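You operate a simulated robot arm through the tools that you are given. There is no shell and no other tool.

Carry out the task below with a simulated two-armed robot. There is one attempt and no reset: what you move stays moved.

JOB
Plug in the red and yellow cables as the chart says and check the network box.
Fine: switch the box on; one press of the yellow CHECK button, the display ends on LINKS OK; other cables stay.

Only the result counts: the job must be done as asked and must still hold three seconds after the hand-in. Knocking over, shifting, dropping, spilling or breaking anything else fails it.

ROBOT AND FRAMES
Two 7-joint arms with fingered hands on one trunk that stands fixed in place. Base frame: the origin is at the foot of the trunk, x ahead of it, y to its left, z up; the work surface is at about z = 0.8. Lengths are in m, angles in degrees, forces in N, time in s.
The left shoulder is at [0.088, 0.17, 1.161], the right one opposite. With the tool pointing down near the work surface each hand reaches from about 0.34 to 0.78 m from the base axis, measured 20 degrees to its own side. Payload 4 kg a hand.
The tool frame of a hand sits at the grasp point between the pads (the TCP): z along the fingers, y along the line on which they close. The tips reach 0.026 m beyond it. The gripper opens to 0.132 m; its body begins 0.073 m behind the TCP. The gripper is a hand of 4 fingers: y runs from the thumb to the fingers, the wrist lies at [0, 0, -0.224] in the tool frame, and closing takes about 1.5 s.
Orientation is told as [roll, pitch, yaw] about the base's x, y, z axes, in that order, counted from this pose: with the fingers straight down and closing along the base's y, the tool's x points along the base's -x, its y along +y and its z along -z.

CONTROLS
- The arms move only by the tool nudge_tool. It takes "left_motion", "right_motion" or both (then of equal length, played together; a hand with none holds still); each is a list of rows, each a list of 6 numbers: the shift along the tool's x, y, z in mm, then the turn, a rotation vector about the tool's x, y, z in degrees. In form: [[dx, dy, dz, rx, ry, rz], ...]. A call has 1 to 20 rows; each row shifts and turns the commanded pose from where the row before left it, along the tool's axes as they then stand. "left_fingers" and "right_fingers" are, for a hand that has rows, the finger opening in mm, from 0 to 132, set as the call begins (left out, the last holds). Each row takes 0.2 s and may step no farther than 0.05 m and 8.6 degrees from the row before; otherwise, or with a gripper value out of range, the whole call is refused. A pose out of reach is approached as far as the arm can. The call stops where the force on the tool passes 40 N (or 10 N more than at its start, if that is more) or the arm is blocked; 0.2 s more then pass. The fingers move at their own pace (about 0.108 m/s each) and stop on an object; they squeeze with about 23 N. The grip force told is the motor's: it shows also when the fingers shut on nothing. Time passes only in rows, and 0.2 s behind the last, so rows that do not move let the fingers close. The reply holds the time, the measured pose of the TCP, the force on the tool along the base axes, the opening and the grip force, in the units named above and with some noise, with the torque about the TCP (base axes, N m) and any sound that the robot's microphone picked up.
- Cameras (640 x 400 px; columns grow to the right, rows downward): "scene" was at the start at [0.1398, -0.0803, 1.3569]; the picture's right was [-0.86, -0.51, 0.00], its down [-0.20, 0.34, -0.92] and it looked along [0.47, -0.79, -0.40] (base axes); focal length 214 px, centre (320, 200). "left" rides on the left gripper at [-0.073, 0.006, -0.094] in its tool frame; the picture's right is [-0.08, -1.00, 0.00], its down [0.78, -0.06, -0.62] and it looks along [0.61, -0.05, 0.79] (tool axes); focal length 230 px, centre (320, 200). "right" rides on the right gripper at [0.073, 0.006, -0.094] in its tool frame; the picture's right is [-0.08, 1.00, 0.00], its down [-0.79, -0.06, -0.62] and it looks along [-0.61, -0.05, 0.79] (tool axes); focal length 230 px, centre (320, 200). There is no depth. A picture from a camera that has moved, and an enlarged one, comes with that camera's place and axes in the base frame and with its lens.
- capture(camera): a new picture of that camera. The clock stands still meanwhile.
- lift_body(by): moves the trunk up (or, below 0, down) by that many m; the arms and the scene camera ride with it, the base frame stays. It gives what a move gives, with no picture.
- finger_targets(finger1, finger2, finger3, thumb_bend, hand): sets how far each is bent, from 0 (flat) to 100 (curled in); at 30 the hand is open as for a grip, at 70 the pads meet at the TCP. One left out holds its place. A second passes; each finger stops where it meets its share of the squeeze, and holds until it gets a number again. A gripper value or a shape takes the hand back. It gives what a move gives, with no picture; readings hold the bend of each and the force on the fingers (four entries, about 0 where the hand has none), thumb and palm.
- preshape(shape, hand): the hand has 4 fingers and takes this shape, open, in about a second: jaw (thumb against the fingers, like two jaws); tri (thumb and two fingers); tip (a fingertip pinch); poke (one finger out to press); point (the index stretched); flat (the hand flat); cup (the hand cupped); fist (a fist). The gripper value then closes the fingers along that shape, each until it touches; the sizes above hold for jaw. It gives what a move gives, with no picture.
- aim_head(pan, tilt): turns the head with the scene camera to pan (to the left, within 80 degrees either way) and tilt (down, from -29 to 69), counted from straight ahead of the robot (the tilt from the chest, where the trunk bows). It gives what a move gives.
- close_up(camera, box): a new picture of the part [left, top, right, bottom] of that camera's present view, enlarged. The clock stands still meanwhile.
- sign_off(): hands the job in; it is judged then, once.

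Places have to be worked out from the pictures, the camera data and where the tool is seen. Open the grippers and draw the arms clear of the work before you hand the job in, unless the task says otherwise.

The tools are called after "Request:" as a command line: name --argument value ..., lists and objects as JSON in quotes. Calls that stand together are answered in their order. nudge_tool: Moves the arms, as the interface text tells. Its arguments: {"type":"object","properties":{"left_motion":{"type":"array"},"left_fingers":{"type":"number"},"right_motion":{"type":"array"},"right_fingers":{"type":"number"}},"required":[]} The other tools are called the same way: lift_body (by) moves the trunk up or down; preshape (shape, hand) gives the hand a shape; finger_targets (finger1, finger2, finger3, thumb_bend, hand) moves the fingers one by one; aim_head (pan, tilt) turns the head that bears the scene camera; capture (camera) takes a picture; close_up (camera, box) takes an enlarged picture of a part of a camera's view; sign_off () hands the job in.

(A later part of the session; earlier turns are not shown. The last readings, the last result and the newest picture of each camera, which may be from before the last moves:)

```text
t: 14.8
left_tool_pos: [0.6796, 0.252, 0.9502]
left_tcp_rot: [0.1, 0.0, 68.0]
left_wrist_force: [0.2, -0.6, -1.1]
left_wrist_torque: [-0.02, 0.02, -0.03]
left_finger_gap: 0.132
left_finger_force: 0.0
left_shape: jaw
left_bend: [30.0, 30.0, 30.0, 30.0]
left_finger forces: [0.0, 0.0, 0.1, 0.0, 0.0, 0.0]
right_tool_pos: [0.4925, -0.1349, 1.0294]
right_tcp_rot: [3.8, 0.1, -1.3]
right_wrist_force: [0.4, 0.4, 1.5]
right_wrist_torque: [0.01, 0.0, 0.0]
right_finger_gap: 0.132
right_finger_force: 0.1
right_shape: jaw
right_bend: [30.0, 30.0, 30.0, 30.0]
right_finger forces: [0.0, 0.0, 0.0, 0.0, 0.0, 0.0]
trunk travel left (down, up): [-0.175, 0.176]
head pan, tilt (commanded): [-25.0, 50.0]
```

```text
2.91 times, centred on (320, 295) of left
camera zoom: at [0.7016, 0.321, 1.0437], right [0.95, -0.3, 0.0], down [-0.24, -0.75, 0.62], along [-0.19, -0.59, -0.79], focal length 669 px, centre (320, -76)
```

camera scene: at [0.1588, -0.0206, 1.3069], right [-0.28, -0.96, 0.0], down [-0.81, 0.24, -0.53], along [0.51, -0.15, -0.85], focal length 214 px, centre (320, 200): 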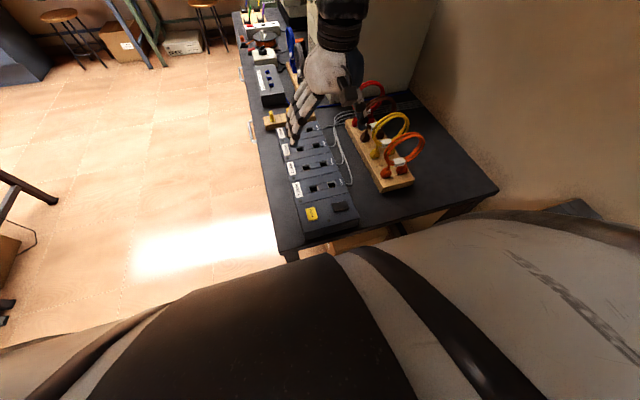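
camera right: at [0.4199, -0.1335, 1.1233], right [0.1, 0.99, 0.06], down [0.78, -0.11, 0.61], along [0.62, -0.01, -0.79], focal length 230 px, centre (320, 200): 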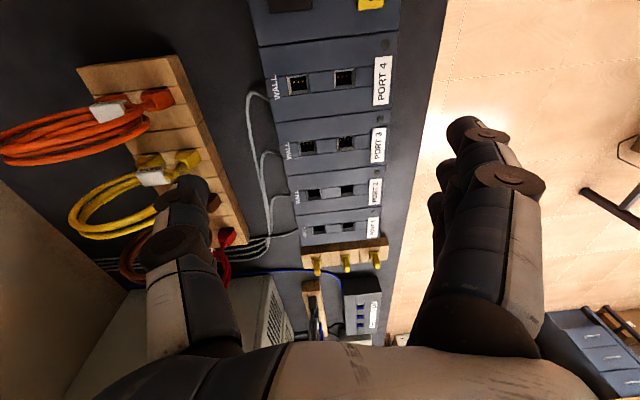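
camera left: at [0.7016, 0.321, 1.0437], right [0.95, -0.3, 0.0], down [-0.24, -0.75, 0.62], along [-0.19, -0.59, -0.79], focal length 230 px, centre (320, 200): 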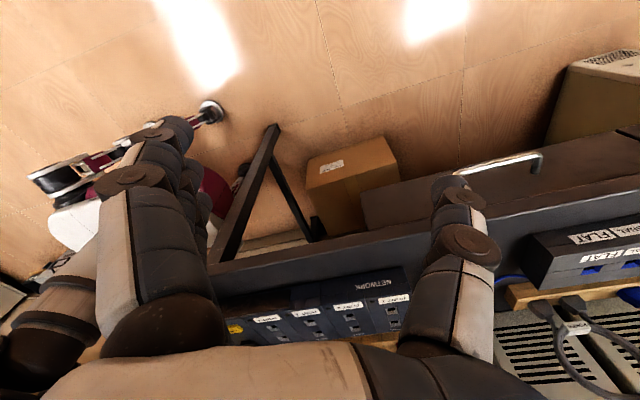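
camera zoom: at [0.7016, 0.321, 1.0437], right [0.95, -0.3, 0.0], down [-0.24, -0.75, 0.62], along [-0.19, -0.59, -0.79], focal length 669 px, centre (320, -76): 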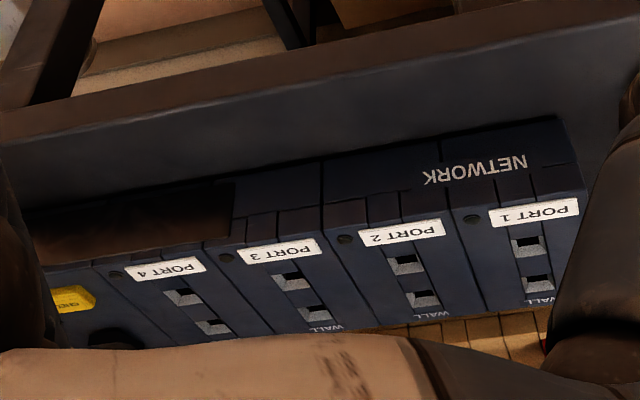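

The left side only shows the lettering NETWORK, no switch. I now move the right hand so its camera can see the right (-y) side and far end of the box, yawing it to look toward +y.

Request:
nudge_tool --right_motion '[[-15, -10, -30, 0, 0, 0], [-20, -20, -15, 0, 0, -8.5], [-20, -20, 0, 0, 0, -8.5], [0, -20, 0, 0, 0, -8.5], [0, -20, 0, 0, 0, -8.5], [0, 0, 0, 0, 0, -8.5], [0, 0, 0, 0, 0, -8.5]]'

Request:
capture --camera "right"

Request:
capture --camera "scene"

```text
t: 16.4
left_tool_pos: [0.6787, 0.2505, 0.9525]
left_tcp_rot: [0.0, 0.0, 67.9]
left_wrist_force: [-0.3, -0.2, 0.3]
left_wrist_torque: [0.0, -0.02, 0.02]
left_finger_gap: 0.1317
left_finger_force: 0.0
left_shape: jaw
left_bend: [30.0, 30.0, 30.0, 30.0]
left_finger forces: [0.1, 0.1, 0.0, 0.0, 0.0, 0.0]
right_tool_pos: [0.5628, -0.2224, 1.068]
right_tcp_rot: [2.3, -2.7, 49.8]
right_wrist_force: [0.0, 0.5, -0.2]
right_wrist_torque: [0.01, 0.03, -0.03]
right_finger_gap: 0.1319
right_finger_force: 0.1
right_shape: jaw
right_bend: [30.0, 30.0, 30.0, 30.0]
right_finger forces: [0.0, 0.0, 0.0, 0.0, 0.0, 0.0]
trunk travel left (down, up): [-0.175, 0.176]
head pan, tilt (commanded): [-25.0, 50.0]
```

```text
taken
camera right: at [0.5104, -0.2814, 1.1573], right [-0.71, 0.7, 0.04], down [0.55, 0.52, 0.65], along [0.43, 0.49, -0.76], focal length 230 px, centre (320, 200)
```

right: 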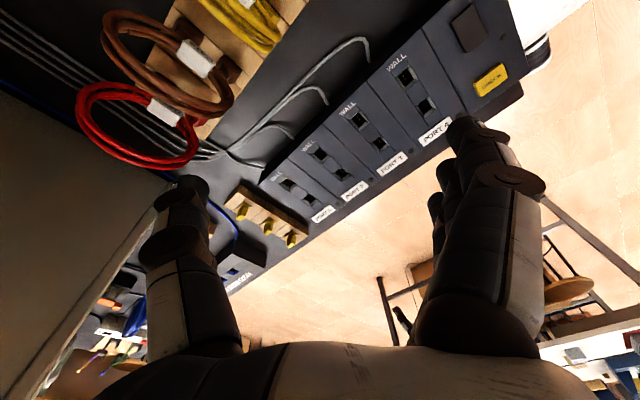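

```text
taken
camera scene: at [0.1624, -0.0338, 1.3168], right [-0.42, -0.91, 0.0], down [-0.69, 0.32, -0.64], along [0.58, -0.27, -0.77], focal length 214 px, centre (320, 200)
```

scene: 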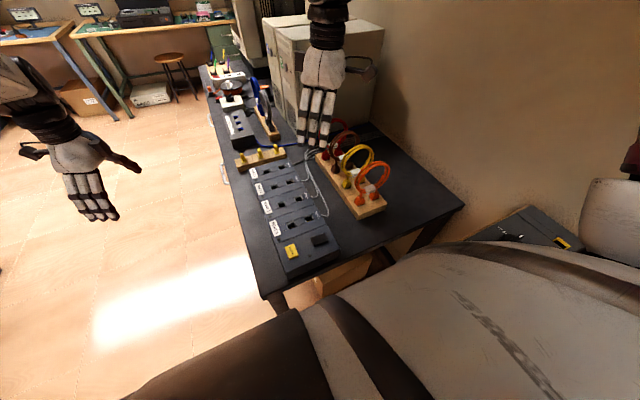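

Request:
close_up --camera "right" --box '[230, 0, 530, 230]'

Request:
close_up --camera "right" --box '[350, 0, 530, 100]'

Request:
close_up --camera "right" --box '[60, 0, 260, 180]'

Request:
close_up --camera "scene" --box '[230, 140, 400, 280]'

```text
1.74 times, centred on (380, 115) of right
camera zoom: at [0.5104, -0.2814, 1.1573], right [-0.71, 0.7, 0.04], down [0.55, 0.52, 0.65], along [0.43, 0.49, -0.76], focal length 400 px, centre (216, 348)
```

zoom: 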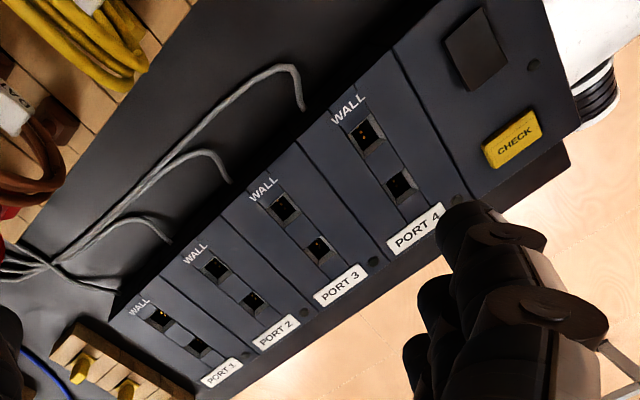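

```text
3.56 times, centred on (440, 50) of right
camera zoom: at [0.5104, -0.2814, 1.1573], right [-0.71, 0.7, 0.04], down [0.55, 0.52, 0.65], along [0.43, 0.49, -0.76], focal length 818 px, centre (-107, 733)
```

zoom: 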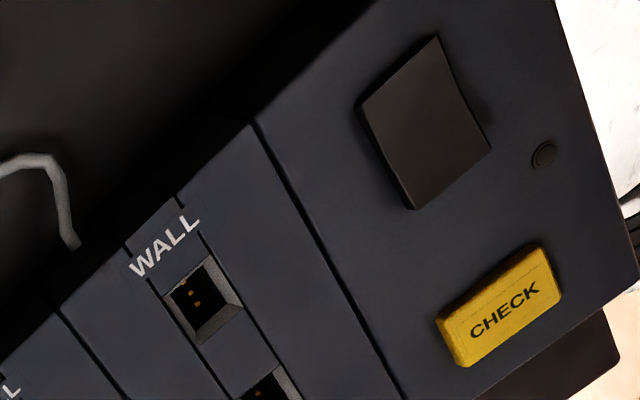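

```text
2.22 times, centred on (160, 90) of right
camera zoom: at [0.5104, -0.2814, 1.1573], right [-0.71, 0.7, 0.04], down [0.55, 0.52, 0.65], along [0.43, 0.49, -0.76], focal length 511 px, centre (676, 444)
```

zoom: 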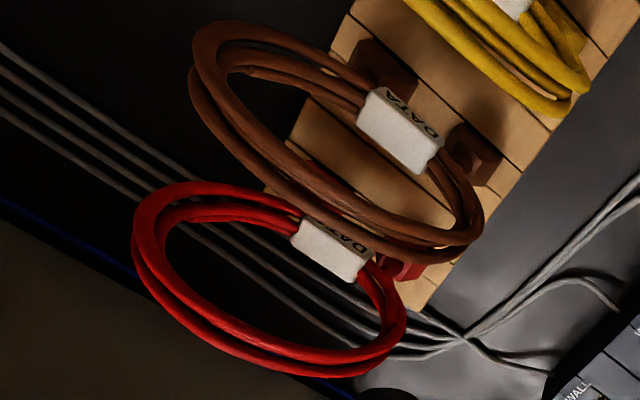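

```text
2.86 times, centred on (315, 210) of scene
camera zoom: at [0.1624, -0.0338, 1.3168], right [-0.42, -0.91, 0.0], down [-0.69, 0.32, -0.64], along [0.58, -0.27, -0.77], focal length 613 px, centre (334, 171)
```

zoom: 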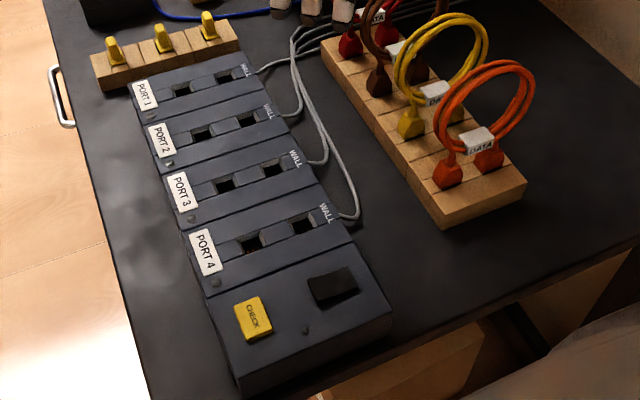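

The dark block on the box top seems to be a rocker power switch (its near edge is kinked: the +y half stands higher), while a dark rectangle on the +y side face is the display. I bring the left hand's camera over to look at both closely.

Request:
nudge_tool --left_motion '[[0, 0, -40, 0, 0, 0], [0, 0, -40, 0, 0, 0], [30, 15, -20, 0, 0, 0], [40, 18, 0, 0, 0, 0], [40, 18, 0, 0, 0, 0], [40, 18, 0, 0, 0, 0], [40, 18, 0, 0, 0, 0], [35, 16, 0, 0, 0, 8.5], [0, 0, 0, 0, 0, 8.5]]'

Request:
capture --camera "left"

```text
t: 18.4
left_tool_pos: [0.5032, 0.0873, 1.0596]
left_tcp_rot: [-2.4, 3.9, 52.9]
left_wrist_force: [-0.3, 0.6, 0.4]
left_wrist_torque: [-0.03, -0.01, 0.01]
left_finger_gap: 0.132
left_finger_force: 0.1
left_shape: jaw
left_bend: [30.0, 30.0, 30.0, 30.0]
left_finger forces: [0.0, 0.0, 0.0, 0.1, 0.1, 0.0]
right_tool_pos: [0.5632, -0.2235, 1.0679]
right_tcp_rot: [2.3, -2.8, 49.7]
right_wrist_force: [0.3, -0.2, 0.0]
right_wrist_torque: [0.04, 0.04, 0.0]
right_finger_gap: 0.1317
right_finger_force: 0.2
right_shape: jaw
right_bend: [30.0, 30.0, 30.0, 30.0]
right_finger forces: [0.0, 0.0, 0.0, 0.0, 0.0, 0.0]
trunk travel left (down, up): [-0.175, 0.176]
head pan, tilt (commanded): [-25.0, 50.0]
```

```text
taken
camera left: at [0.5437, 0.1564, 1.1474], right [0.84, -0.54, 0.03], down [-0.42, -0.61, 0.67], along [-0.34, -0.58, -0.74], focal length 230 px, centre (320, 200)
```

left: 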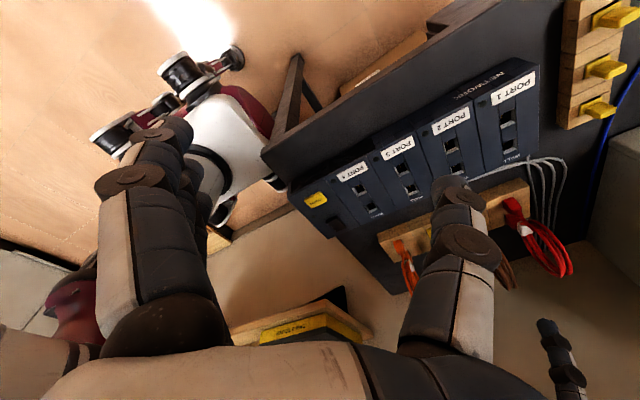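

Request:
close_up --camera "left" --box '[280, 140, 400, 240]'

Request:
close_up --camera "left" --box '[260, 50, 560, 240]'

```text
4.00 times, centred on (340, 190) of left
camera zoom: at [0.5437, 0.1564, 1.1474], right [0.84, -0.54, 0.03], down [-0.42, -0.61, 0.67], along [-0.34, -0.58, -0.74], focal length 920 px, centre (240, 240)
```

zoom: 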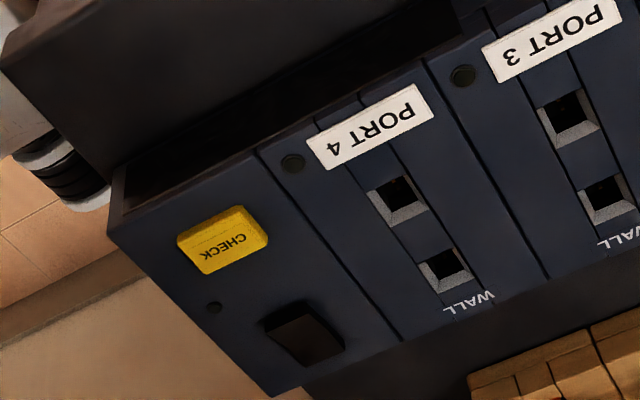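

```text
2.11 times, centred on (410, 145) of left
camera zoom: at [0.5437, 0.1564, 1.1474], right [0.84, -0.54, 0.03], down [-0.42, -0.61, 0.67], along [-0.34, -0.58, -0.74], focal length 484 px, centre (130, 316)
```

zoom: 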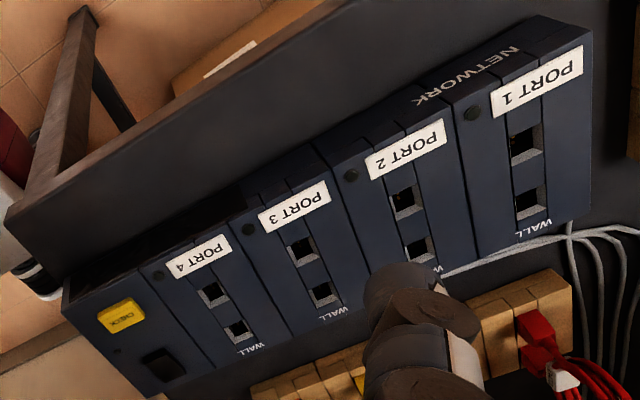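

The rocker is confirmed (raised toward +y), and the dark glossy strip on the +y face is the display. Now I level the right hand, move it above the red ring (about x=0.68, y=-0.32) at safe height and turn it to yaw 90 so it closes along x.

Request:
nudge_tool --right_motion '[[0, 0, -10, 2.3, 2.8, 0], [0, -39, 0, 0, 0, 0], [0, -39, 0, 0, 0, 0], [0, -39, 0, 0, 0, 0], [-2, -38, 0, 0, 0, 0], [0, 0, 0, 0, 0, -8.1], [0, 0, 0, 0, 0, -8.1], [0, 0, 0, 0, 0, -8.1], [0, 0, 0, 0, 0, -8.1], [0, 0, 0, 0, 0, -8.0]]' --right_fingers 60

Request:
capture --camera "right"

Request:
capture --camera "scene"

Request:
capture --camera "left"

```text
t: 20.6
left_tool_pos: [0.5042, 0.0848, 1.0661]
left_tcp_rot: [-2.8, 3.5, 52.7]
left_wrist_force: [0.1, 0.1, 0.4]
left_wrist_torque: [-0.02, 0.02, 0.03]
left_finger_gap: 0.1319
left_finger_force: 0.1
left_shape: jaw
left_bend: [30.0, 30.0, 30.0, 30.0]
left_finger forces: [0.0, 0.0, 0.0, 0.0, 0.0, 0.0]
right_tool_pos: [0.6833, -0.3217, 1.0793]
right_tcp_rot: [0.0, 0.1, 90.4]
right_wrist_force: [0.1, 0.2, -0.2]
right_wrist_torque: [0.01, 0.01, -0.01]
right_finger_gap: 0.0606
right_finger_force: 0.1
right_shape: jaw
right_bend: [73.0, 73.0, 73.0, 70.0]
right_finger forces: [0.1, 0.1, 0.0, 0.0, 0.0, 0.0]
trunk travel left (down, up): [-0.175, 0.176]
head pan, tilt (commanded): [-25.0, 50.0]
```

```text
taken
camera right: at [0.6764, -0.3952, 1.1715], right [-1.0, 0.07, 0.0], down [0.06, 0.79, 0.62], along [0.04, 0.61, -0.79], focal length 230 px, centre (320, 200)
```

right: 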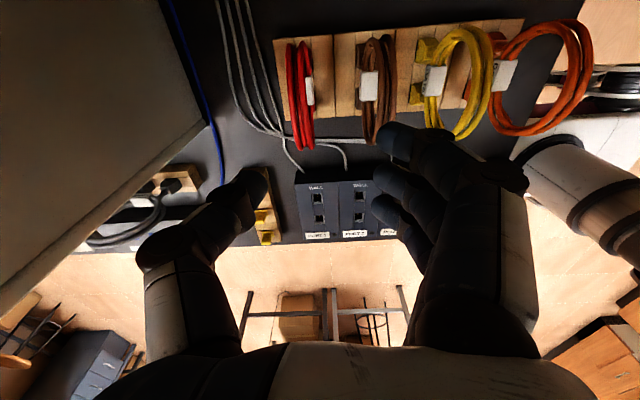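

```text
taken
camera scene: at [0.1621, -0.0337, 1.3169], right [-0.42, -0.91, 0.0], down [-0.69, 0.32, -0.64], along [0.58, -0.27, -0.77], focal length 214 px, centre (320, 200)
```

scene: 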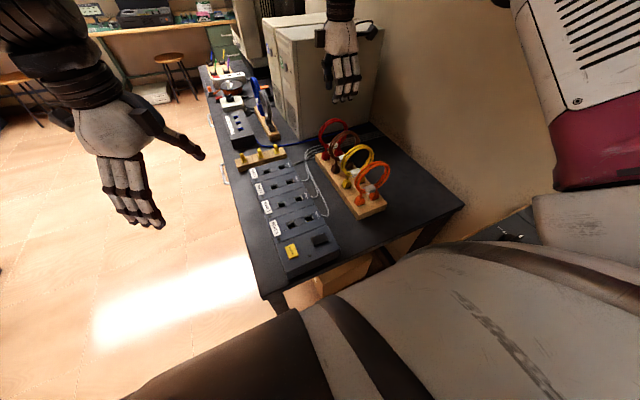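

```text
taken
camera left: at [0.543, 0.1533, 1.1533], right [0.84, -0.54, 0.05], down [-0.43, -0.61, 0.67], along [-0.33, -0.58, -0.74], focal length 230 px, centre (320, 200)
```

left: 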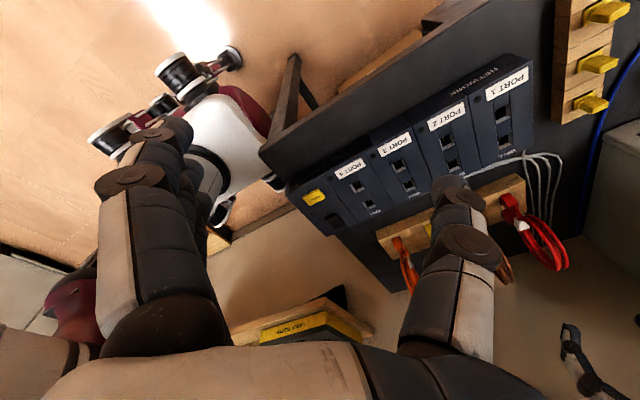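

The right hand hovers above the red ring, seen edge-on. I zoom in for accurate positions.

Request:
close_up --camera "right" --box '[260, 10, 460, 150]'

Request:
close_up --camera "scene" --box '[290, 40, 400, 230]'

Request:
close_up --camera "left" --box '[370, 40, 590, 290]'

```text
2.86 times, centred on (360, 80) of right
camera zoom: at [0.6764, -0.3952, 1.1715], right [-1.0, 0.07, 0.0], down [0.06, 0.79, 0.62], along [0.04, 0.61, -0.79], focal length 657 px, centre (206, 543)
```

zoom: 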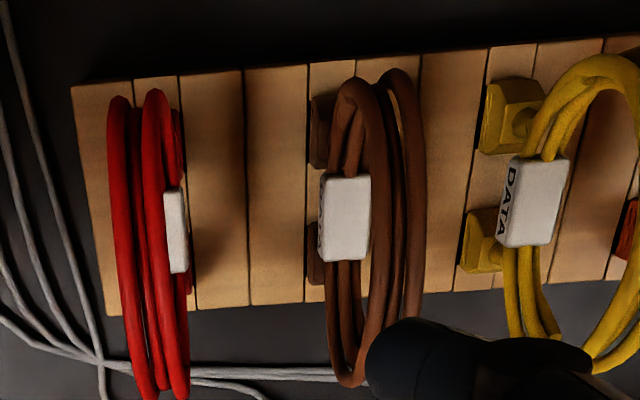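

```text
2.11 times, centred on (345, 135) of scene
camera zoom: at [0.1621, -0.0337, 1.3169], right [-0.42, -0.91, 0.0], down [-0.69, 0.32, -0.64], along [0.58, -0.27, -0.77], focal length 452 px, centre (267, 337)
```

zoom: 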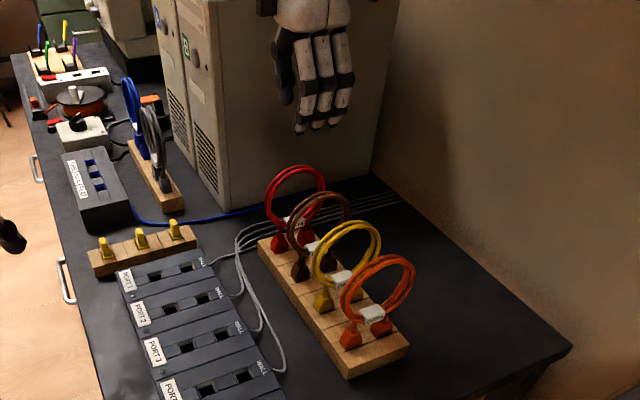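

```text
1.60 times, centred on (480, 165) of left
camera zoom: at [0.543, 0.1533, 1.1533], right [0.84, -0.54, 0.05], down [-0.43, -0.61, 0.67], along [-0.33, -0.58, -0.74], focal length 368 px, centre (64, 256)
```

zoom: 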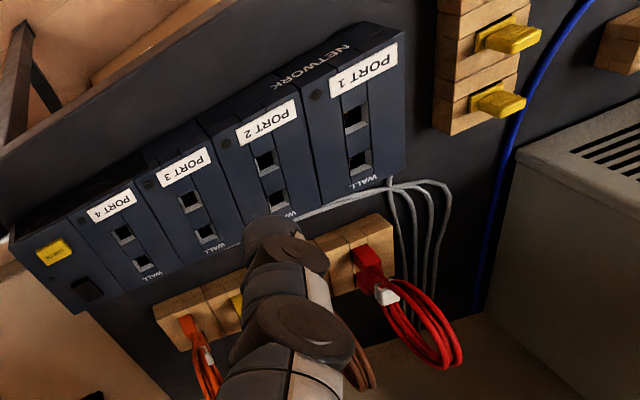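

Triangulating the red cable: ring plane at x≈0.697, ring centre y≈-0.331, tag z≈0.87, ring top z≈0.97. The neighbouring brown ring is only about 7 cm away, so a yaw-0 grip (closing along y across the ring's sides, fingers below its equator) is safer. I rotate back to yaw 0 at this height and open the hand.

Request:
nudge_tool --right_motion '[[0, 0, 0, 0, 0, 8.5], [0, 0, 0, 0, 0, 8.5], [0, 0, 0, 0, 0, 8.5], [0, 0, 0, 0, 0, 8.5], [0, 0, 0, 0, 0, 8.5], [0, 0, 0, 0, 0, 8.5], [0, 0, 0, 0, 0, 8.5], [0, 0, 0, 0, 0, 8.5], [0, 0, 0, 0, 0, 8.5], [0, 0, 0, 0, 0, 8.5], [0, 0, 0, 0, 0, 5.4]]' --right_fingers 132

Request:
capture --camera "right"

Request:
close_up --camera "right" --box '[220, 20, 420, 200]'

```text
t: 23.0
left_tool_pos: [0.5028, 0.0862, 1.0646]
left_tcp_rot: [-2.7, 3.7, 52.6]
left_wrist_force: [0.1, -1.1, 0.8]
left_wrist_torque: [0.0, 0.02, 0.01]
left_finger_gap: 0.1319
left_finger_force: 0.0
left_shape: jaw
left_bend: [30.0, 30.0, 30.0, 30.0]
left_finger forces: [0.0, 0.0, 0.0, 0.1, 0.0, 0.0]
right_tool_pos: [0.6821, -0.3209, 1.0781]
right_tcp_rot: [0.1, 0.0, -0.4]
right_wrist_force: [-0.9, -0.2, -0.2]
right_wrist_torque: [-0.02, -0.01, -0.02]
right_finger_gap: 0.1317
right_finger_force: 0.1
right_shape: jaw
right_bend: [30.0, 30.0, 30.0, 30.0]
right_finger forces: [0.0, 0.0, 0.0, 0.1, 0.0, 0.0]
trunk travel left (down, up): [-0.175, 0.176]
head pan, tilt (commanded): [-25.0, 50.0]
```

```text
taken
camera right: at [0.6084, -0.3158, 1.1712], right [0.08, 1.0, 0.0], down [0.78, -0.07, 0.62], along [0.61, -0.05, -0.79], focal length 230 px, centre (320, 200)
```

right: 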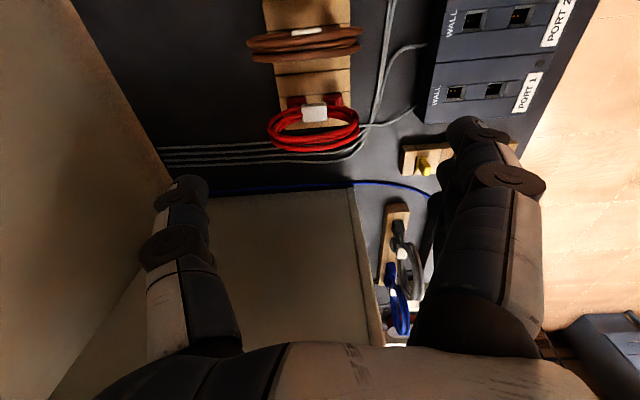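

```text
2.22 times, centred on (320, 110) of right
camera zoom: at [0.6084, -0.3158, 1.1712], right [0.08, 1.0, 0.0], down [0.78, -0.07, 0.62], along [0.61, -0.05, -0.79], focal length 511 px, centre (320, 400)
```

zoom: 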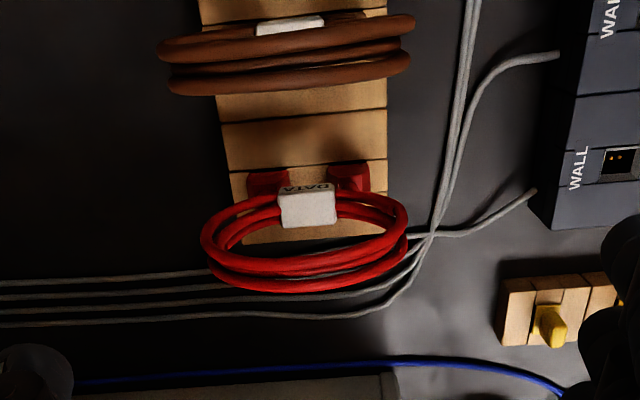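

The ring centre is at about (0.696, -0.330) with plugs 49 mm apart along y. I shift the hand over it and descend part of the way, then look again.

Request:
nudge_tool --right_motion '[[-14, -9, 0, 0, 0, 0], [0, 0, 30, 0, 0, 0], [0, 0, 30, 0, 0, 0], [0, 0, 18, 0, 0, 0]]'

Request:
capture --camera "right"

Request:
capture --camera "scene"

```text
t: 24.0
left_tool_pos: [0.504, 0.0864, 1.0646]
left_tcp_rot: [-2.9, 3.6, 52.6]
left_wrist_force: [-0.3, 0.6, -1.1]
left_wrist_torque: [-0.02, 0.01, 0.0]
left_finger_gap: 0.1318
left_finger_force: 0.0
left_shape: jaw
left_bend: [30.0, 30.0, 30.0, 30.0]
left_finger forces: [0.0, 0.1, 0.0, 0.1, 0.0, 0.0]
right_tool_pos: [0.6948, -0.3305, 1.0006]
right_tcp_rot: [-0.1, 0.0, -0.2]
right_wrist_force: [0.0, 0.2, 0.4]
right_wrist_torque: [0.01, 0.0, -0.02]
right_finger_gap: 0.1315
right_finger_force: 0.1
right_shape: jaw
right_bend: [30.0, 30.0, 30.0, 30.0]
right_finger forces: [0.0, 0.0, 0.1, 0.0, 0.0, 0.0]
trunk travel left (down, up): [-0.175, 0.176]
head pan, tilt (commanded): [-25.0, 50.0]
```

```text
taken
camera right: at [0.6224, -0.3243, 1.094], right [0.08, 1.0, 0.0], down [0.78, -0.06, 0.62], along [0.61, -0.05, -0.79], focal length 230 px, centre (320, 200)
```

right: 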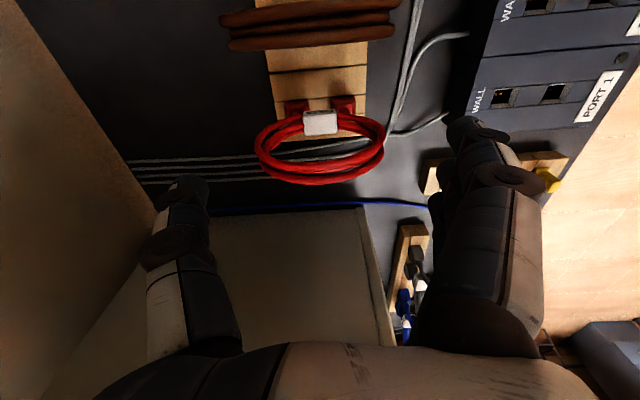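

```text
taken
camera scene: at [0.1621, -0.0335, 1.3169], right [-0.42, -0.91, 0.0], down [-0.69, 0.32, -0.64], along [0.58, -0.27, -0.77], focal length 214 px, centre (320, 200)
```

scene: 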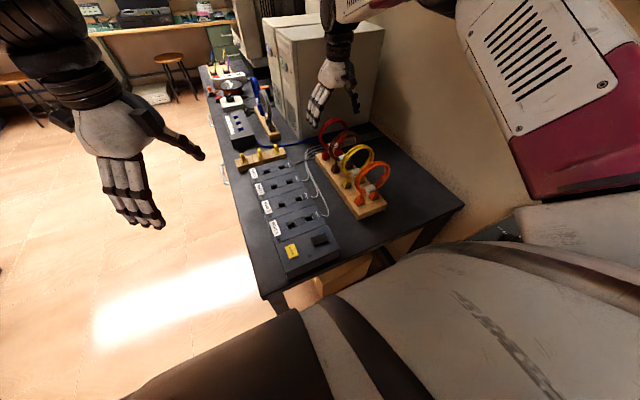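

Ring is centred between thumb and fingers. I descend to about z=0.925 and look again before closing.

Request:
nudge_tool --right_motion '[[0, 0, 20, 0, 0, 0], [0, 0, 20, 0, 0, 0], [0, 0, 20, 0, 0, 0], [0, 0, 15, 0, 0, 0]]'

Request:
capture --camera "right"

Request:
close_up --camera "scene" --box '[290, 60, 400, 200]'

```text
t: 25.0
left_tool_pos: [0.5034, 0.0857, 1.0659]
left_tcp_rot: [-2.8, 3.6, 52.5]
left_wrist_force: [-0.3, 0.3, 0.1]
left_wrist_torque: [-0.02, -0.01, -0.01]
left_finger_gap: 0.1319
left_finger_force: 0.1
left_shape: jaw
left_bend: [30.0, 30.0, 30.0, 30.0]
left_finger forces: [0.1, 0.1, 0.0, 0.0, 0.0, 0.0]
right_tool_pos: [0.696, -0.3299, 0.9253]
right_tcp_rot: [-0.1, 0.0, -0.2]
right_wrist_force: [0.3, 0.3, -0.1]
right_wrist_torque: [0.04, -0.02, 0.04]
right_finger_gap: 0.1316
right_finger_force: 0.0
right_shape: jaw
right_bend: [30.0, 30.0, 30.0, 30.0]
right_finger forces: [0.0, 0.0, 0.1, 0.1, 0.0, 0.0]
trunk travel left (down, up): [-0.175, 0.176]
head pan, tilt (commanded): [-25.0, 50.0]
```

```text
taken
camera right: at [0.6221, -0.3249, 1.0182], right [0.08, 1.0, 0.0], down [0.79, -0.06, 0.62], along [0.61, -0.05, -0.79], focal length 230 px, centre (320, 200)
```

right: 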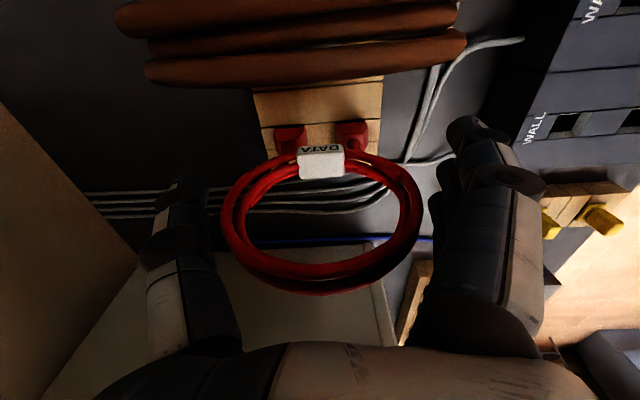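

```text
2.86 times, centred on (345, 130) of scene
camera zoom: at [0.1623, -0.0335, 1.3169], right [-0.42, -0.91, 0.0], down [-0.69, 0.32, -0.64], along [0.58, -0.27, -0.77], focal length 613 px, centre (249, 400)
```

zoom: 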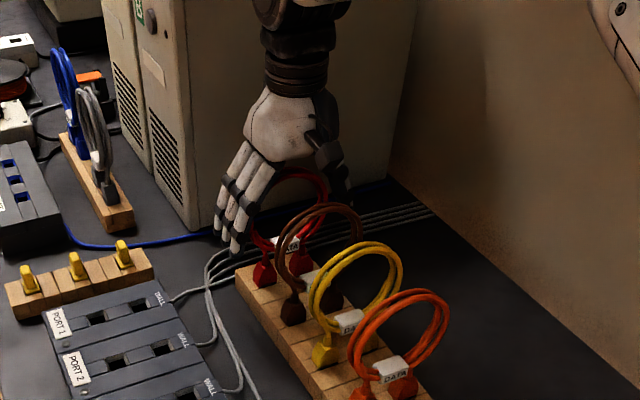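

Ring spans z≈0.88–0.977 with its centre at about z=0.93, nicely between thumb and fingers. I lower 16 mm further so the tips sit below the equator and close the hand.

Request:
nudge_tool --right_motion '[[0, 0, 8, 0, 0, 0], [0, 0, 8, 0, 0, 0], [0, 0, 0, 0, 0, 0]]'

Request:
nudge_tool --right_motion '[[0, 0, 0, 0, 0, 0], [0, 0, 0, 0, 0, 0], [0, 0, 0, 0, 0, 0], [0, 0, 0, 0, 0, 0], [0, 0, 0, 0, 0, 0], [0, 0, 0, 0, 0, 0], [0, 0, 0, 0, 0, 0], [0, 0, 0, 0, 0, 0]]' --right_fingers 80

Request:
capture --camera "right"

```text
t: 25.8
left_tool_pos: [0.5019, 0.0856, 1.0651]
left_tcp_rot: [-2.9, 3.4, 52.6]
left_wrist_force: [-0.7, 1.0, -0.5]
left_wrist_torque: [0.01, 0.02, 0.03]
left_finger_gap: 0.1319
left_finger_force: 0.1
left_shape: jaw
left_bend: [30.0, 30.0, 30.0, 30.0]
left_finger forces: [0.0, 0.0, 0.0, 0.1, 0.1, 0.0]
right_tool_pos: [0.6958, -0.3311, 0.9111]
right_tcp_rot: [-0.1, -0.1, -0.4]
right_wrist_force: [-0.1, -2.6, 7.8]
right_wrist_torque: [-0.15, -0.03, -0.06]
right_finger_gap: 0.132
right_finger_force: 0.0
right_shape: jaw
right_bend: [30.0, 30.0, 30.0, 30.0]
right_finger forces: [0.0, 0.9, 0.0, 0.0, 5.9, 0.0]
trunk travel left (down, up): [-0.175, 0.176]
head pan, tilt (commanded): [-25.0, 50.0]
```

```text
t: 27.6
left_tool_pos: [0.5025, 0.0841, 1.0657]
left_tcp_rot: [-2.7, 3.5, 52.6]
left_wrist_force: [-0.5, 0.5, -0.2]
left_wrist_torque: [-0.03, 0.0, 0.01]
left_finger_gap: 0.1319
left_finger_force: 0.1
left_shape: jaw
left_bend: [30.0, 30.0, 30.0, 30.0]
left_finger forces: [0.0, 0.0, 0.0, 0.1, 0.0, 0.0]
right_tool_pos: [0.6958, -0.331, 0.9099]
right_tcp_rot: [0.0, -0.1, -0.3]
right_wrist_force: [-1.1, -4.9, 9.1]
right_wrist_torque: [-0.22, -0.01, 0.0]
right_finger_gap: 0.0687
right_finger_force: 23.2
right_shape: jaw
right_bend: [67.0, 70.0, 67.0, 47.0]
right_finger forces: [0.0, 13.2, 0.1, 0.0, 21.4, 0.1]
trunk travel left (down, up): [-0.175, 0.176]
head pan, tilt (commanded): [-25.0, 50.0]
```

```text
taken
camera right: at [0.6216, -0.3253, 1.0031], right [0.08, 1.0, 0.0], down [0.78, -0.06, 0.62], along [0.62, -0.05, -0.79], focal length 230 px, centre (320, 200)
```

right: 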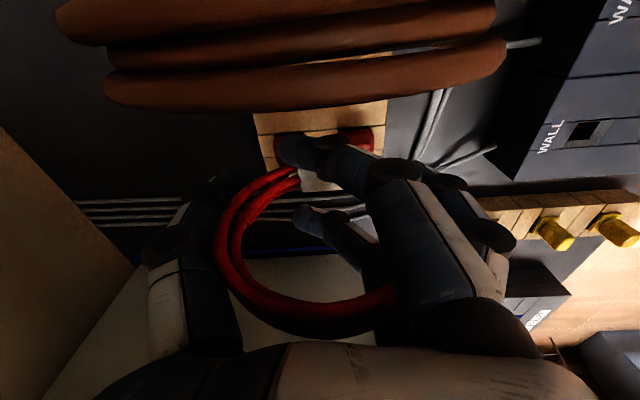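

The thumb (21 N) and middle finger (13 N) hold the ring, with the outer fingers straddling it on both sides. I lift slowly by 30 mm and check that the cable comes along.

Request:
nudge_tool --right_motion '[[0, 0, -5, 0, 0, 0], [0, 0, -8, 0, 0, 0], [0, 0, -8, 0, 0, 0], [0, 0, -9, 0, 0, 0], [0, 0, 0, 0, 0, 0]]'

Request:
capture --camera "right"

Request:
close_up --camera "scene" --box '[290, 60, 400, 200]'

Request:
capture --camera "left"

```text
t: 28.8
left_tool_pos: [0.504, 0.0855, 1.0647]
left_tcp_rot: [-2.8, 3.7, 52.6]
left_wrist_force: [-0.1, -1.2, -0.3]
left_wrist_torque: [0.01, 0.02, -0.01]
left_finger_gap: 0.1318
left_finger_force: 0.0
left_shape: jaw
left_bend: [30.0, 30.0, 30.0, 30.0]
left_finger forces: [0.0, 0.0, 0.0, 0.0, 0.0, 0.1]
right_tool_pos: [0.6964, -0.3307, 0.9387]
right_tcp_rot: [0.0, 0.0, -0.2]
right_wrist_force: [-1.1, 0.4, -0.3]
right_wrist_torque: [-0.02, -0.02, 0.02]
right_finger_gap: 0.0691
right_finger_force: 23.4
right_shape: jaw
right_bend: [67.0, 70.0, 67.0, 47.0]
right_finger forces: [0.0, 15.4, 0.0, 0.0, 16.1, 0.1]
trunk travel left (down, up): [-0.175, 0.176]
head pan, tilt (commanded): [-25.0, 50.0]
```

```text
taken
camera right: at [0.6227, -0.325, 1.0323], right [0.08, 1.0, 0.0], down [0.79, -0.06, 0.62], along [0.61, -0.05, -0.79], focal length 230 px, centre (320, 200)
```

right: 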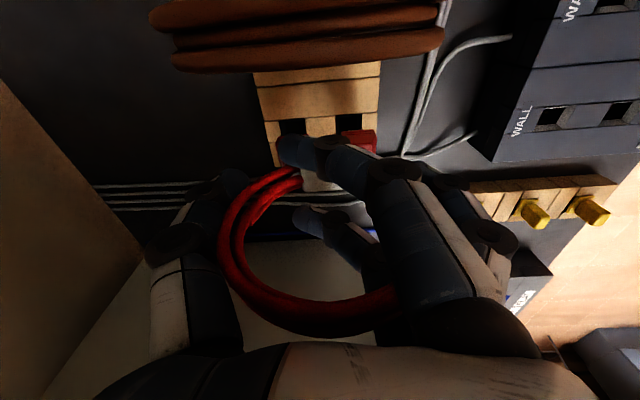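

```text
2.86 times, centred on (345, 130) of scene
camera zoom: at [0.1625, -0.0336, 1.3168], right [-0.42, -0.91, 0.0], down [-0.69, 0.32, -0.64], along [0.58, -0.27, -0.77], focal length 613 px, centre (249, 400)
```

zoom: 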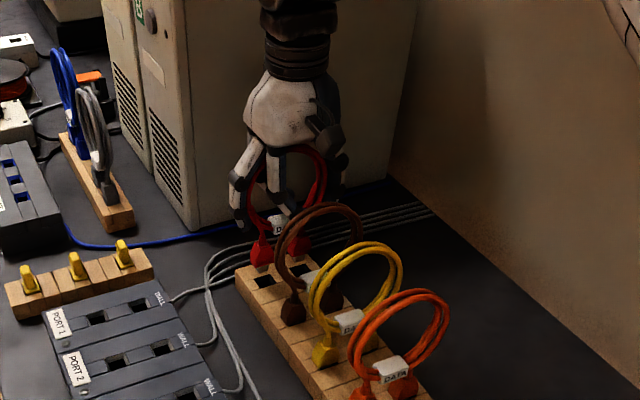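

```text
taken
camera left: at [0.5434, 0.1538, 1.1522], right [0.84, -0.54, 0.04], down [-0.43, -0.61, 0.67], along [-0.33, -0.58, -0.74], focal length 230 px, centre (320, 200)
```

left: 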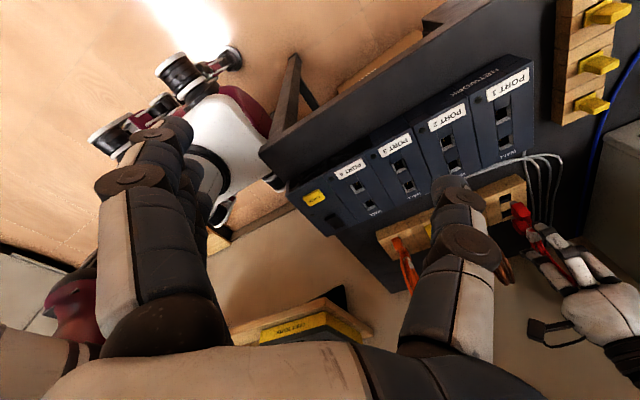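

The red cable came out cleanly and rigidly with the hand. I take a zoomed reference picture of the empty rack holes relative to the hand: it tells how the sockets must appear when the plugs are aligned above them.

Request:
close_up --camera "right" --box '[250, 80, 410, 180]'

Request:
close_up --camera "right" --box '[480, 60, 640, 180]'

Request:
close_up --camera "left" --box '[440, 40, 640, 260]'

```text
4.00 times, centred on (330, 130) of right
camera zoom: at [0.6227, -0.325, 1.0323], right [0.08, 1.0, 0.0], down [0.79, -0.06, 0.62], along [0.61, -0.05, -0.79], focal length 920 px, centre (280, 480)
```

zoom: 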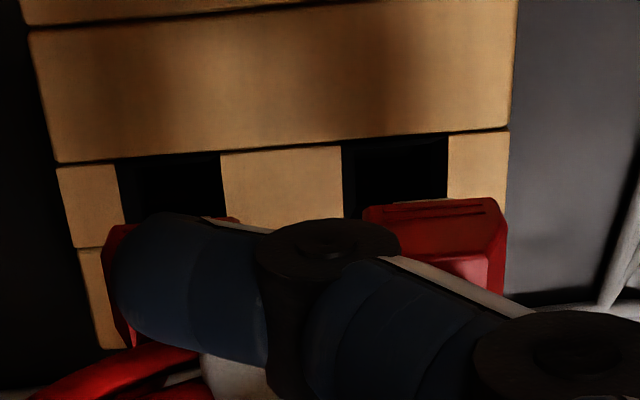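

```text
3.33 times, centred on (560, 120) of right
camera zoom: at [0.6227, -0.325, 1.0323], right [0.08, 1.0, 0.0], down [0.79, -0.06, 0.62], along [0.61, -0.05, -0.79], focal length 767 px, centre (-480, 467)
```

zoom: 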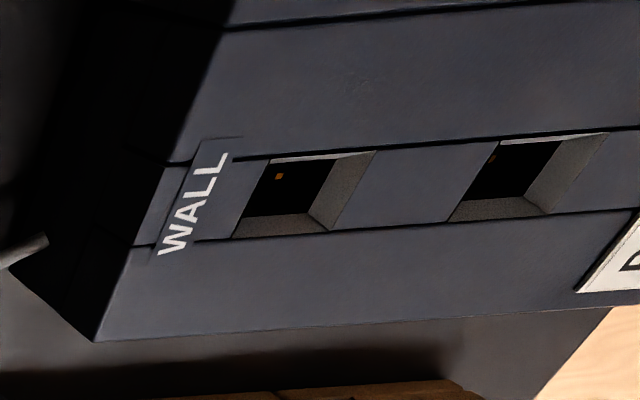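

```text
1.82 times, centred on (540, 150) of left
camera zoom: at [0.5434, 0.1538, 1.1522], right [0.84, -0.54, 0.04], down [-0.43, -0.61, 0.67], along [-0.33, -0.58, -0.74], focal length 418 px, centre (-80, 291)
```

zoom: 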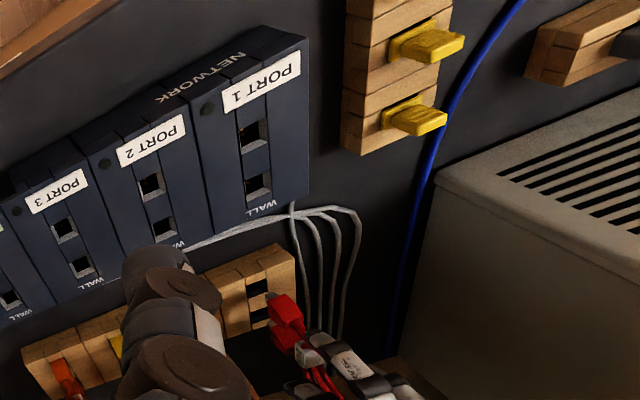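

From this picture, the socket centres of PORT 1 come out at about (0.701, -0.136) wall and (0.701, -0.084) port, box top z≈0.84, against rack holes at (0.698, -0.357/-0.305). I lift the cable clear, back the left hand off a little, and carry the cable over PORT 1.

Request:
nudge_tool --left_motion '[[-20, 0, 0, 0, 0, 0], [-30, 0, 0, 0, 0, 0], [-30, 0, 0, 0, 0, 0], [-10, 0, 0, 0, 0, 0], [0, 0, 0, 0, 0, 0], [0, 0, 0, 0, 0, 0], [0, 0, 0, 0, 0, 0], [0, 0, 0, 0, 0, 0], [0, 0, 0, 0, 0, 0], [0, 0, 0, 0, 0, 0], [0, 0, 0, 0, 0, 0]]' --right_motion '[[0, 0, -15, 0, 0, 0], [0, 0, -20, 0, 0, 0], [0, 0, -15, 0, 0, 0], [0, 25, 0, 0, 0, 0], [0, 35, 0, 0, 0, 0], [0, 40, 0, 0, 0, 0], [0, 40, 0, 0, 0, 0], [0, 40, 0, 0, 0, 0], [0, 25, 0, 0, 0, 0], [-4, 12, 0, 0, 0, 0], [0, 0, 0, 0, 0, 0]]'

Request:
capture --camera "right"

Request:
capture --camera "left"

Request:
capture --camera "scene"

```text
t: 31.2
left_tool_pos: [0.5559, 0.1543, 1.0549]
left_tcp_rot: [-0.8, 1.2, 51.8]
left_wrist_force: [-0.9, 0.4, -0.3]
left_wrist_torque: [-0.05, -0.01, -0.01]
left_finger_gap: 0.132
left_finger_force: 0.1
left_shape: jaw
left_bend: [30.0, 30.0, 30.0, 30.0]
left_finger forces: [0.0, 0.1, 0.0, 0.0, 0.1, 0.1]
right_tool_pos: [0.7003, -0.1133, 0.9894]
right_tcp_rot: [0.0, 0.0, -0.3]
right_wrist_force: [0.1, -0.1, -0.7]
right_wrist_torque: [-0.02, 0.01, 0.04]
right_finger_gap: 0.0688
right_finger_force: 22.8
right_shape: jaw
right_bend: [67.0, 70.0, 67.0, 47.0]
right_finger forces: [0.1, 15.0, 0.0, 0.0, 15.7, 0.1]
trunk travel left (down, up): [-0.175, 0.176]
head pan, tilt (commanded): [-25.0, 50.0]
```

```text
taken
camera right: at [0.6271, -0.1076, 1.0823], right [0.08, 1.0, 0.0], down [0.78, -0.06, 0.62], along [0.61, -0.05, -0.79], focal length 230 px, centre (320, 200)
```

right: 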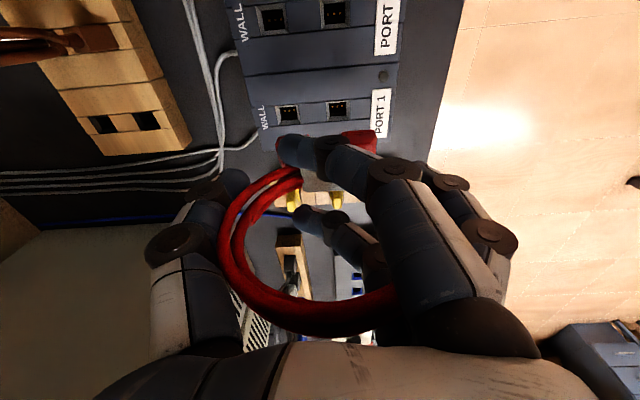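

```text
taken
camera left: at [0.5972, 0.2179, 1.145], right [0.83, -0.55, 0.01], down [-0.44, -0.64, 0.63], along [-0.34, -0.53, -0.77], focal length 230 px, centre (320, 200)
```

left: 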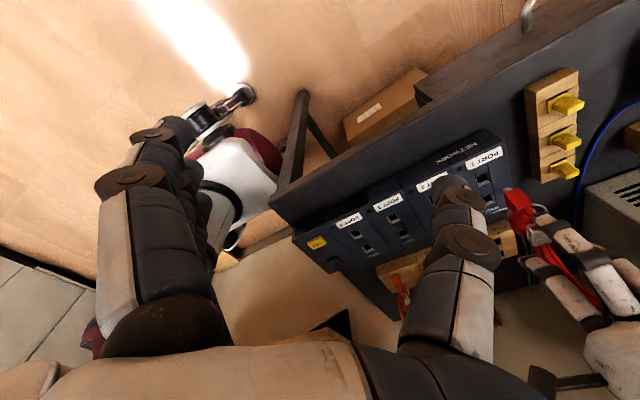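

```text
taken
camera scene: at [0.162, -0.0335, 1.3169], right [-0.42, -0.91, 0.0], down [-0.69, 0.32, -0.64], along [0.58, -0.27, -0.77], focal length 214 px, centre (320, 200)
```

scene: 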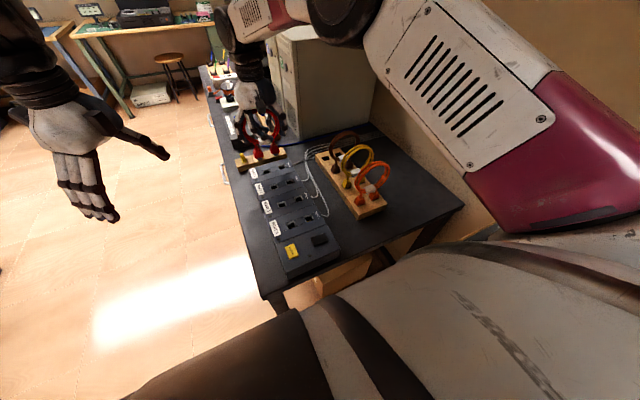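

The sockets of PORT 1 are now directly visible behind the plugs. I zoom in to compare them with the plug positions.

Request:
close_up --camera "right" --box '[250, 80, 410, 180]'

Request:
close_up --camera "left" --box '[430, 120, 590, 260]'

Request:
close_up --camera "scene" --box '[220, 70, 330, 200]'

```text
4.00 times, centred on (330, 130) of right
camera zoom: at [0.6271, -0.1076, 1.0823], right [0.08, 1.0, 0.0], down [0.78, -0.06, 0.62], along [0.61, -0.05, -0.79], focal length 920 px, centre (280, 480)
```

zoom: 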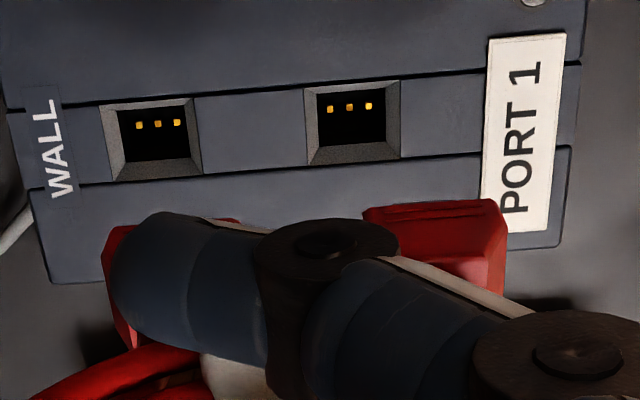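

```text
2.86 times, centred on (510, 190) of left
camera zoom: at [0.5972, 0.2179, 1.145], right [0.83, -0.55, 0.01], down [-0.44, -0.64, 0.63], along [-0.34, -0.53, -0.77], focal length 657 px, centre (-223, 229)
```

zoom: 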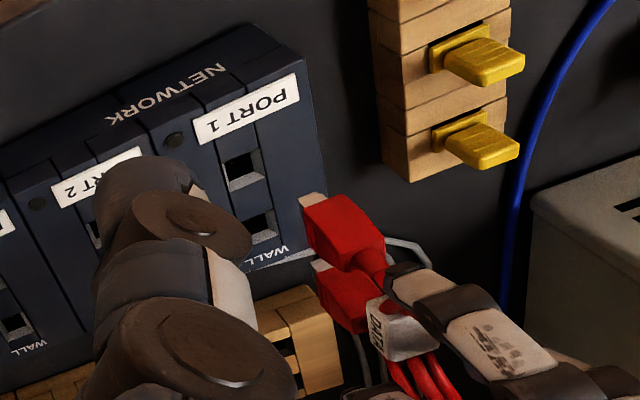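

```text
3.08 times, centred on (275, 135) of scene
camera zoom: at [0.162, -0.0335, 1.3169], right [-0.42, -0.91, 0.0], down [-0.69, 0.32, -0.64], along [0.58, -0.27, -0.77], focal length 660 px, centre (458, 400)
```

zoom: 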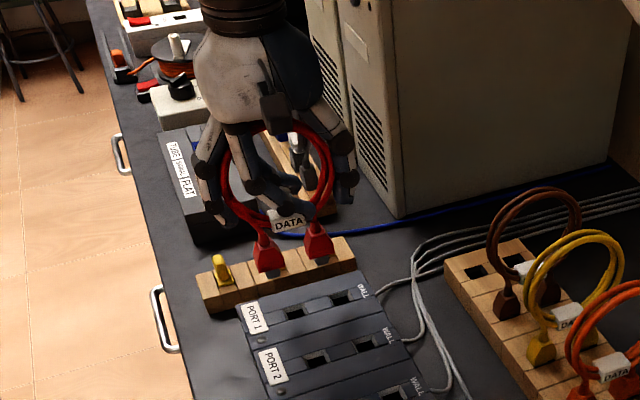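

I now measure the plug tips and the rack holes more precisely with tighter zooms.

Request:
close_up --camera "scene" --box '[245, 140, 305, 180]'

Request:
close_up --camera "left" --box '[470, 150, 560, 210]'

Request:
close_up --camera "scene" --box '[305, 140, 355, 180]'

Request:
close_up --camera "right" --box '[30, 60, 210, 180]'

```text
10.00 times, centred on (275, 160) of scene
camera zoom: at [0.162, -0.0335, 1.3169], right [-0.42, -0.91, 0.0], down [-0.69, 0.32, -0.64], along [0.58, -0.27, -0.77], focal length 2145 px, centre (770, 600)
```

zoom: 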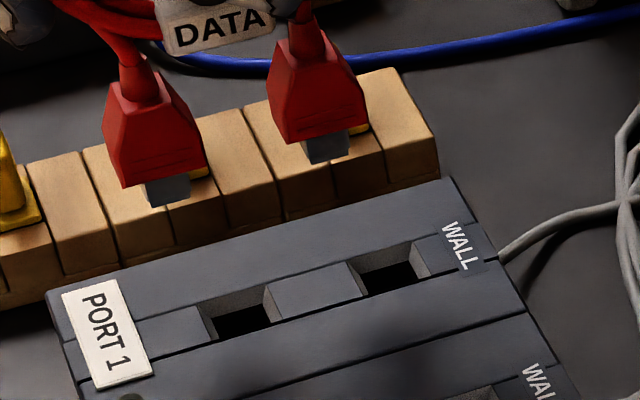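

```text
6.67 times, centred on (515, 180) of left
camera zoom: at [0.5972, 0.2179, 1.145], right [0.83, -0.55, 0.01], down [-0.44, -0.64, 0.63], along [-0.34, -0.53, -0.77], focal length 1534 px, centre (-980, 333)
```

zoom: 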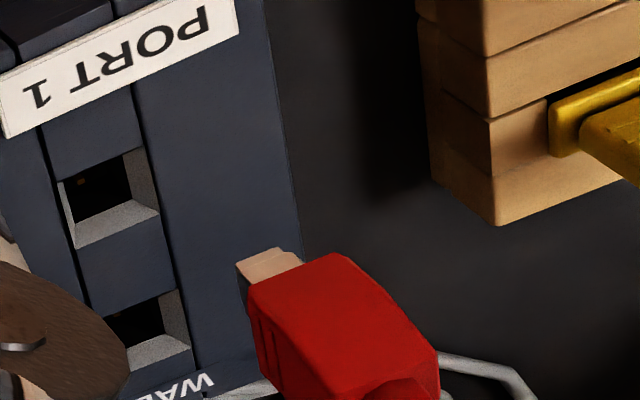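

```text
10.00 times, centred on (330, 160) of scene
camera zoom: at [0.162, -0.0335, 1.3169], right [-0.42, -0.91, 0.0], down [-0.69, 0.32, -0.64], along [0.58, -0.27, -0.77], focal length 2145 px, centre (220, 600)
```

zoom: 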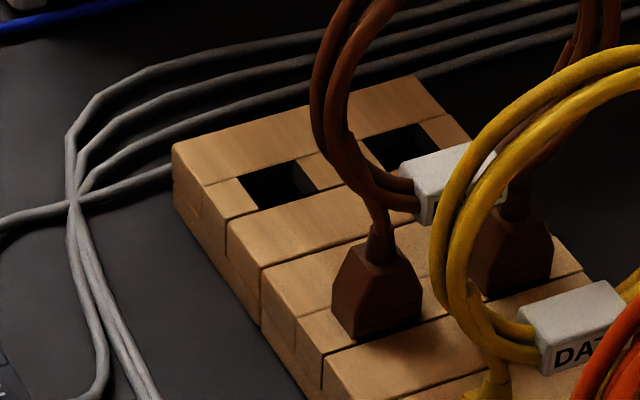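

```text
3.33 times, centred on (120, 120) of right
camera zoom: at [0.6271, -0.1076, 1.0823], right [0.08, 1.0, 0.0], down [0.78, -0.06, 0.62], along [0.61, -0.05, -0.79], focal length 767 px, centre (987, 467)
```

zoom: 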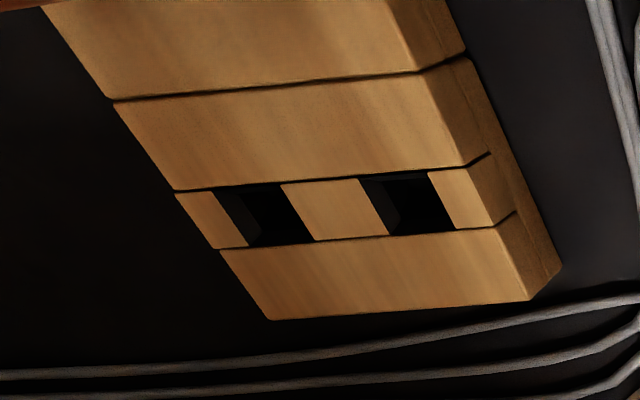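

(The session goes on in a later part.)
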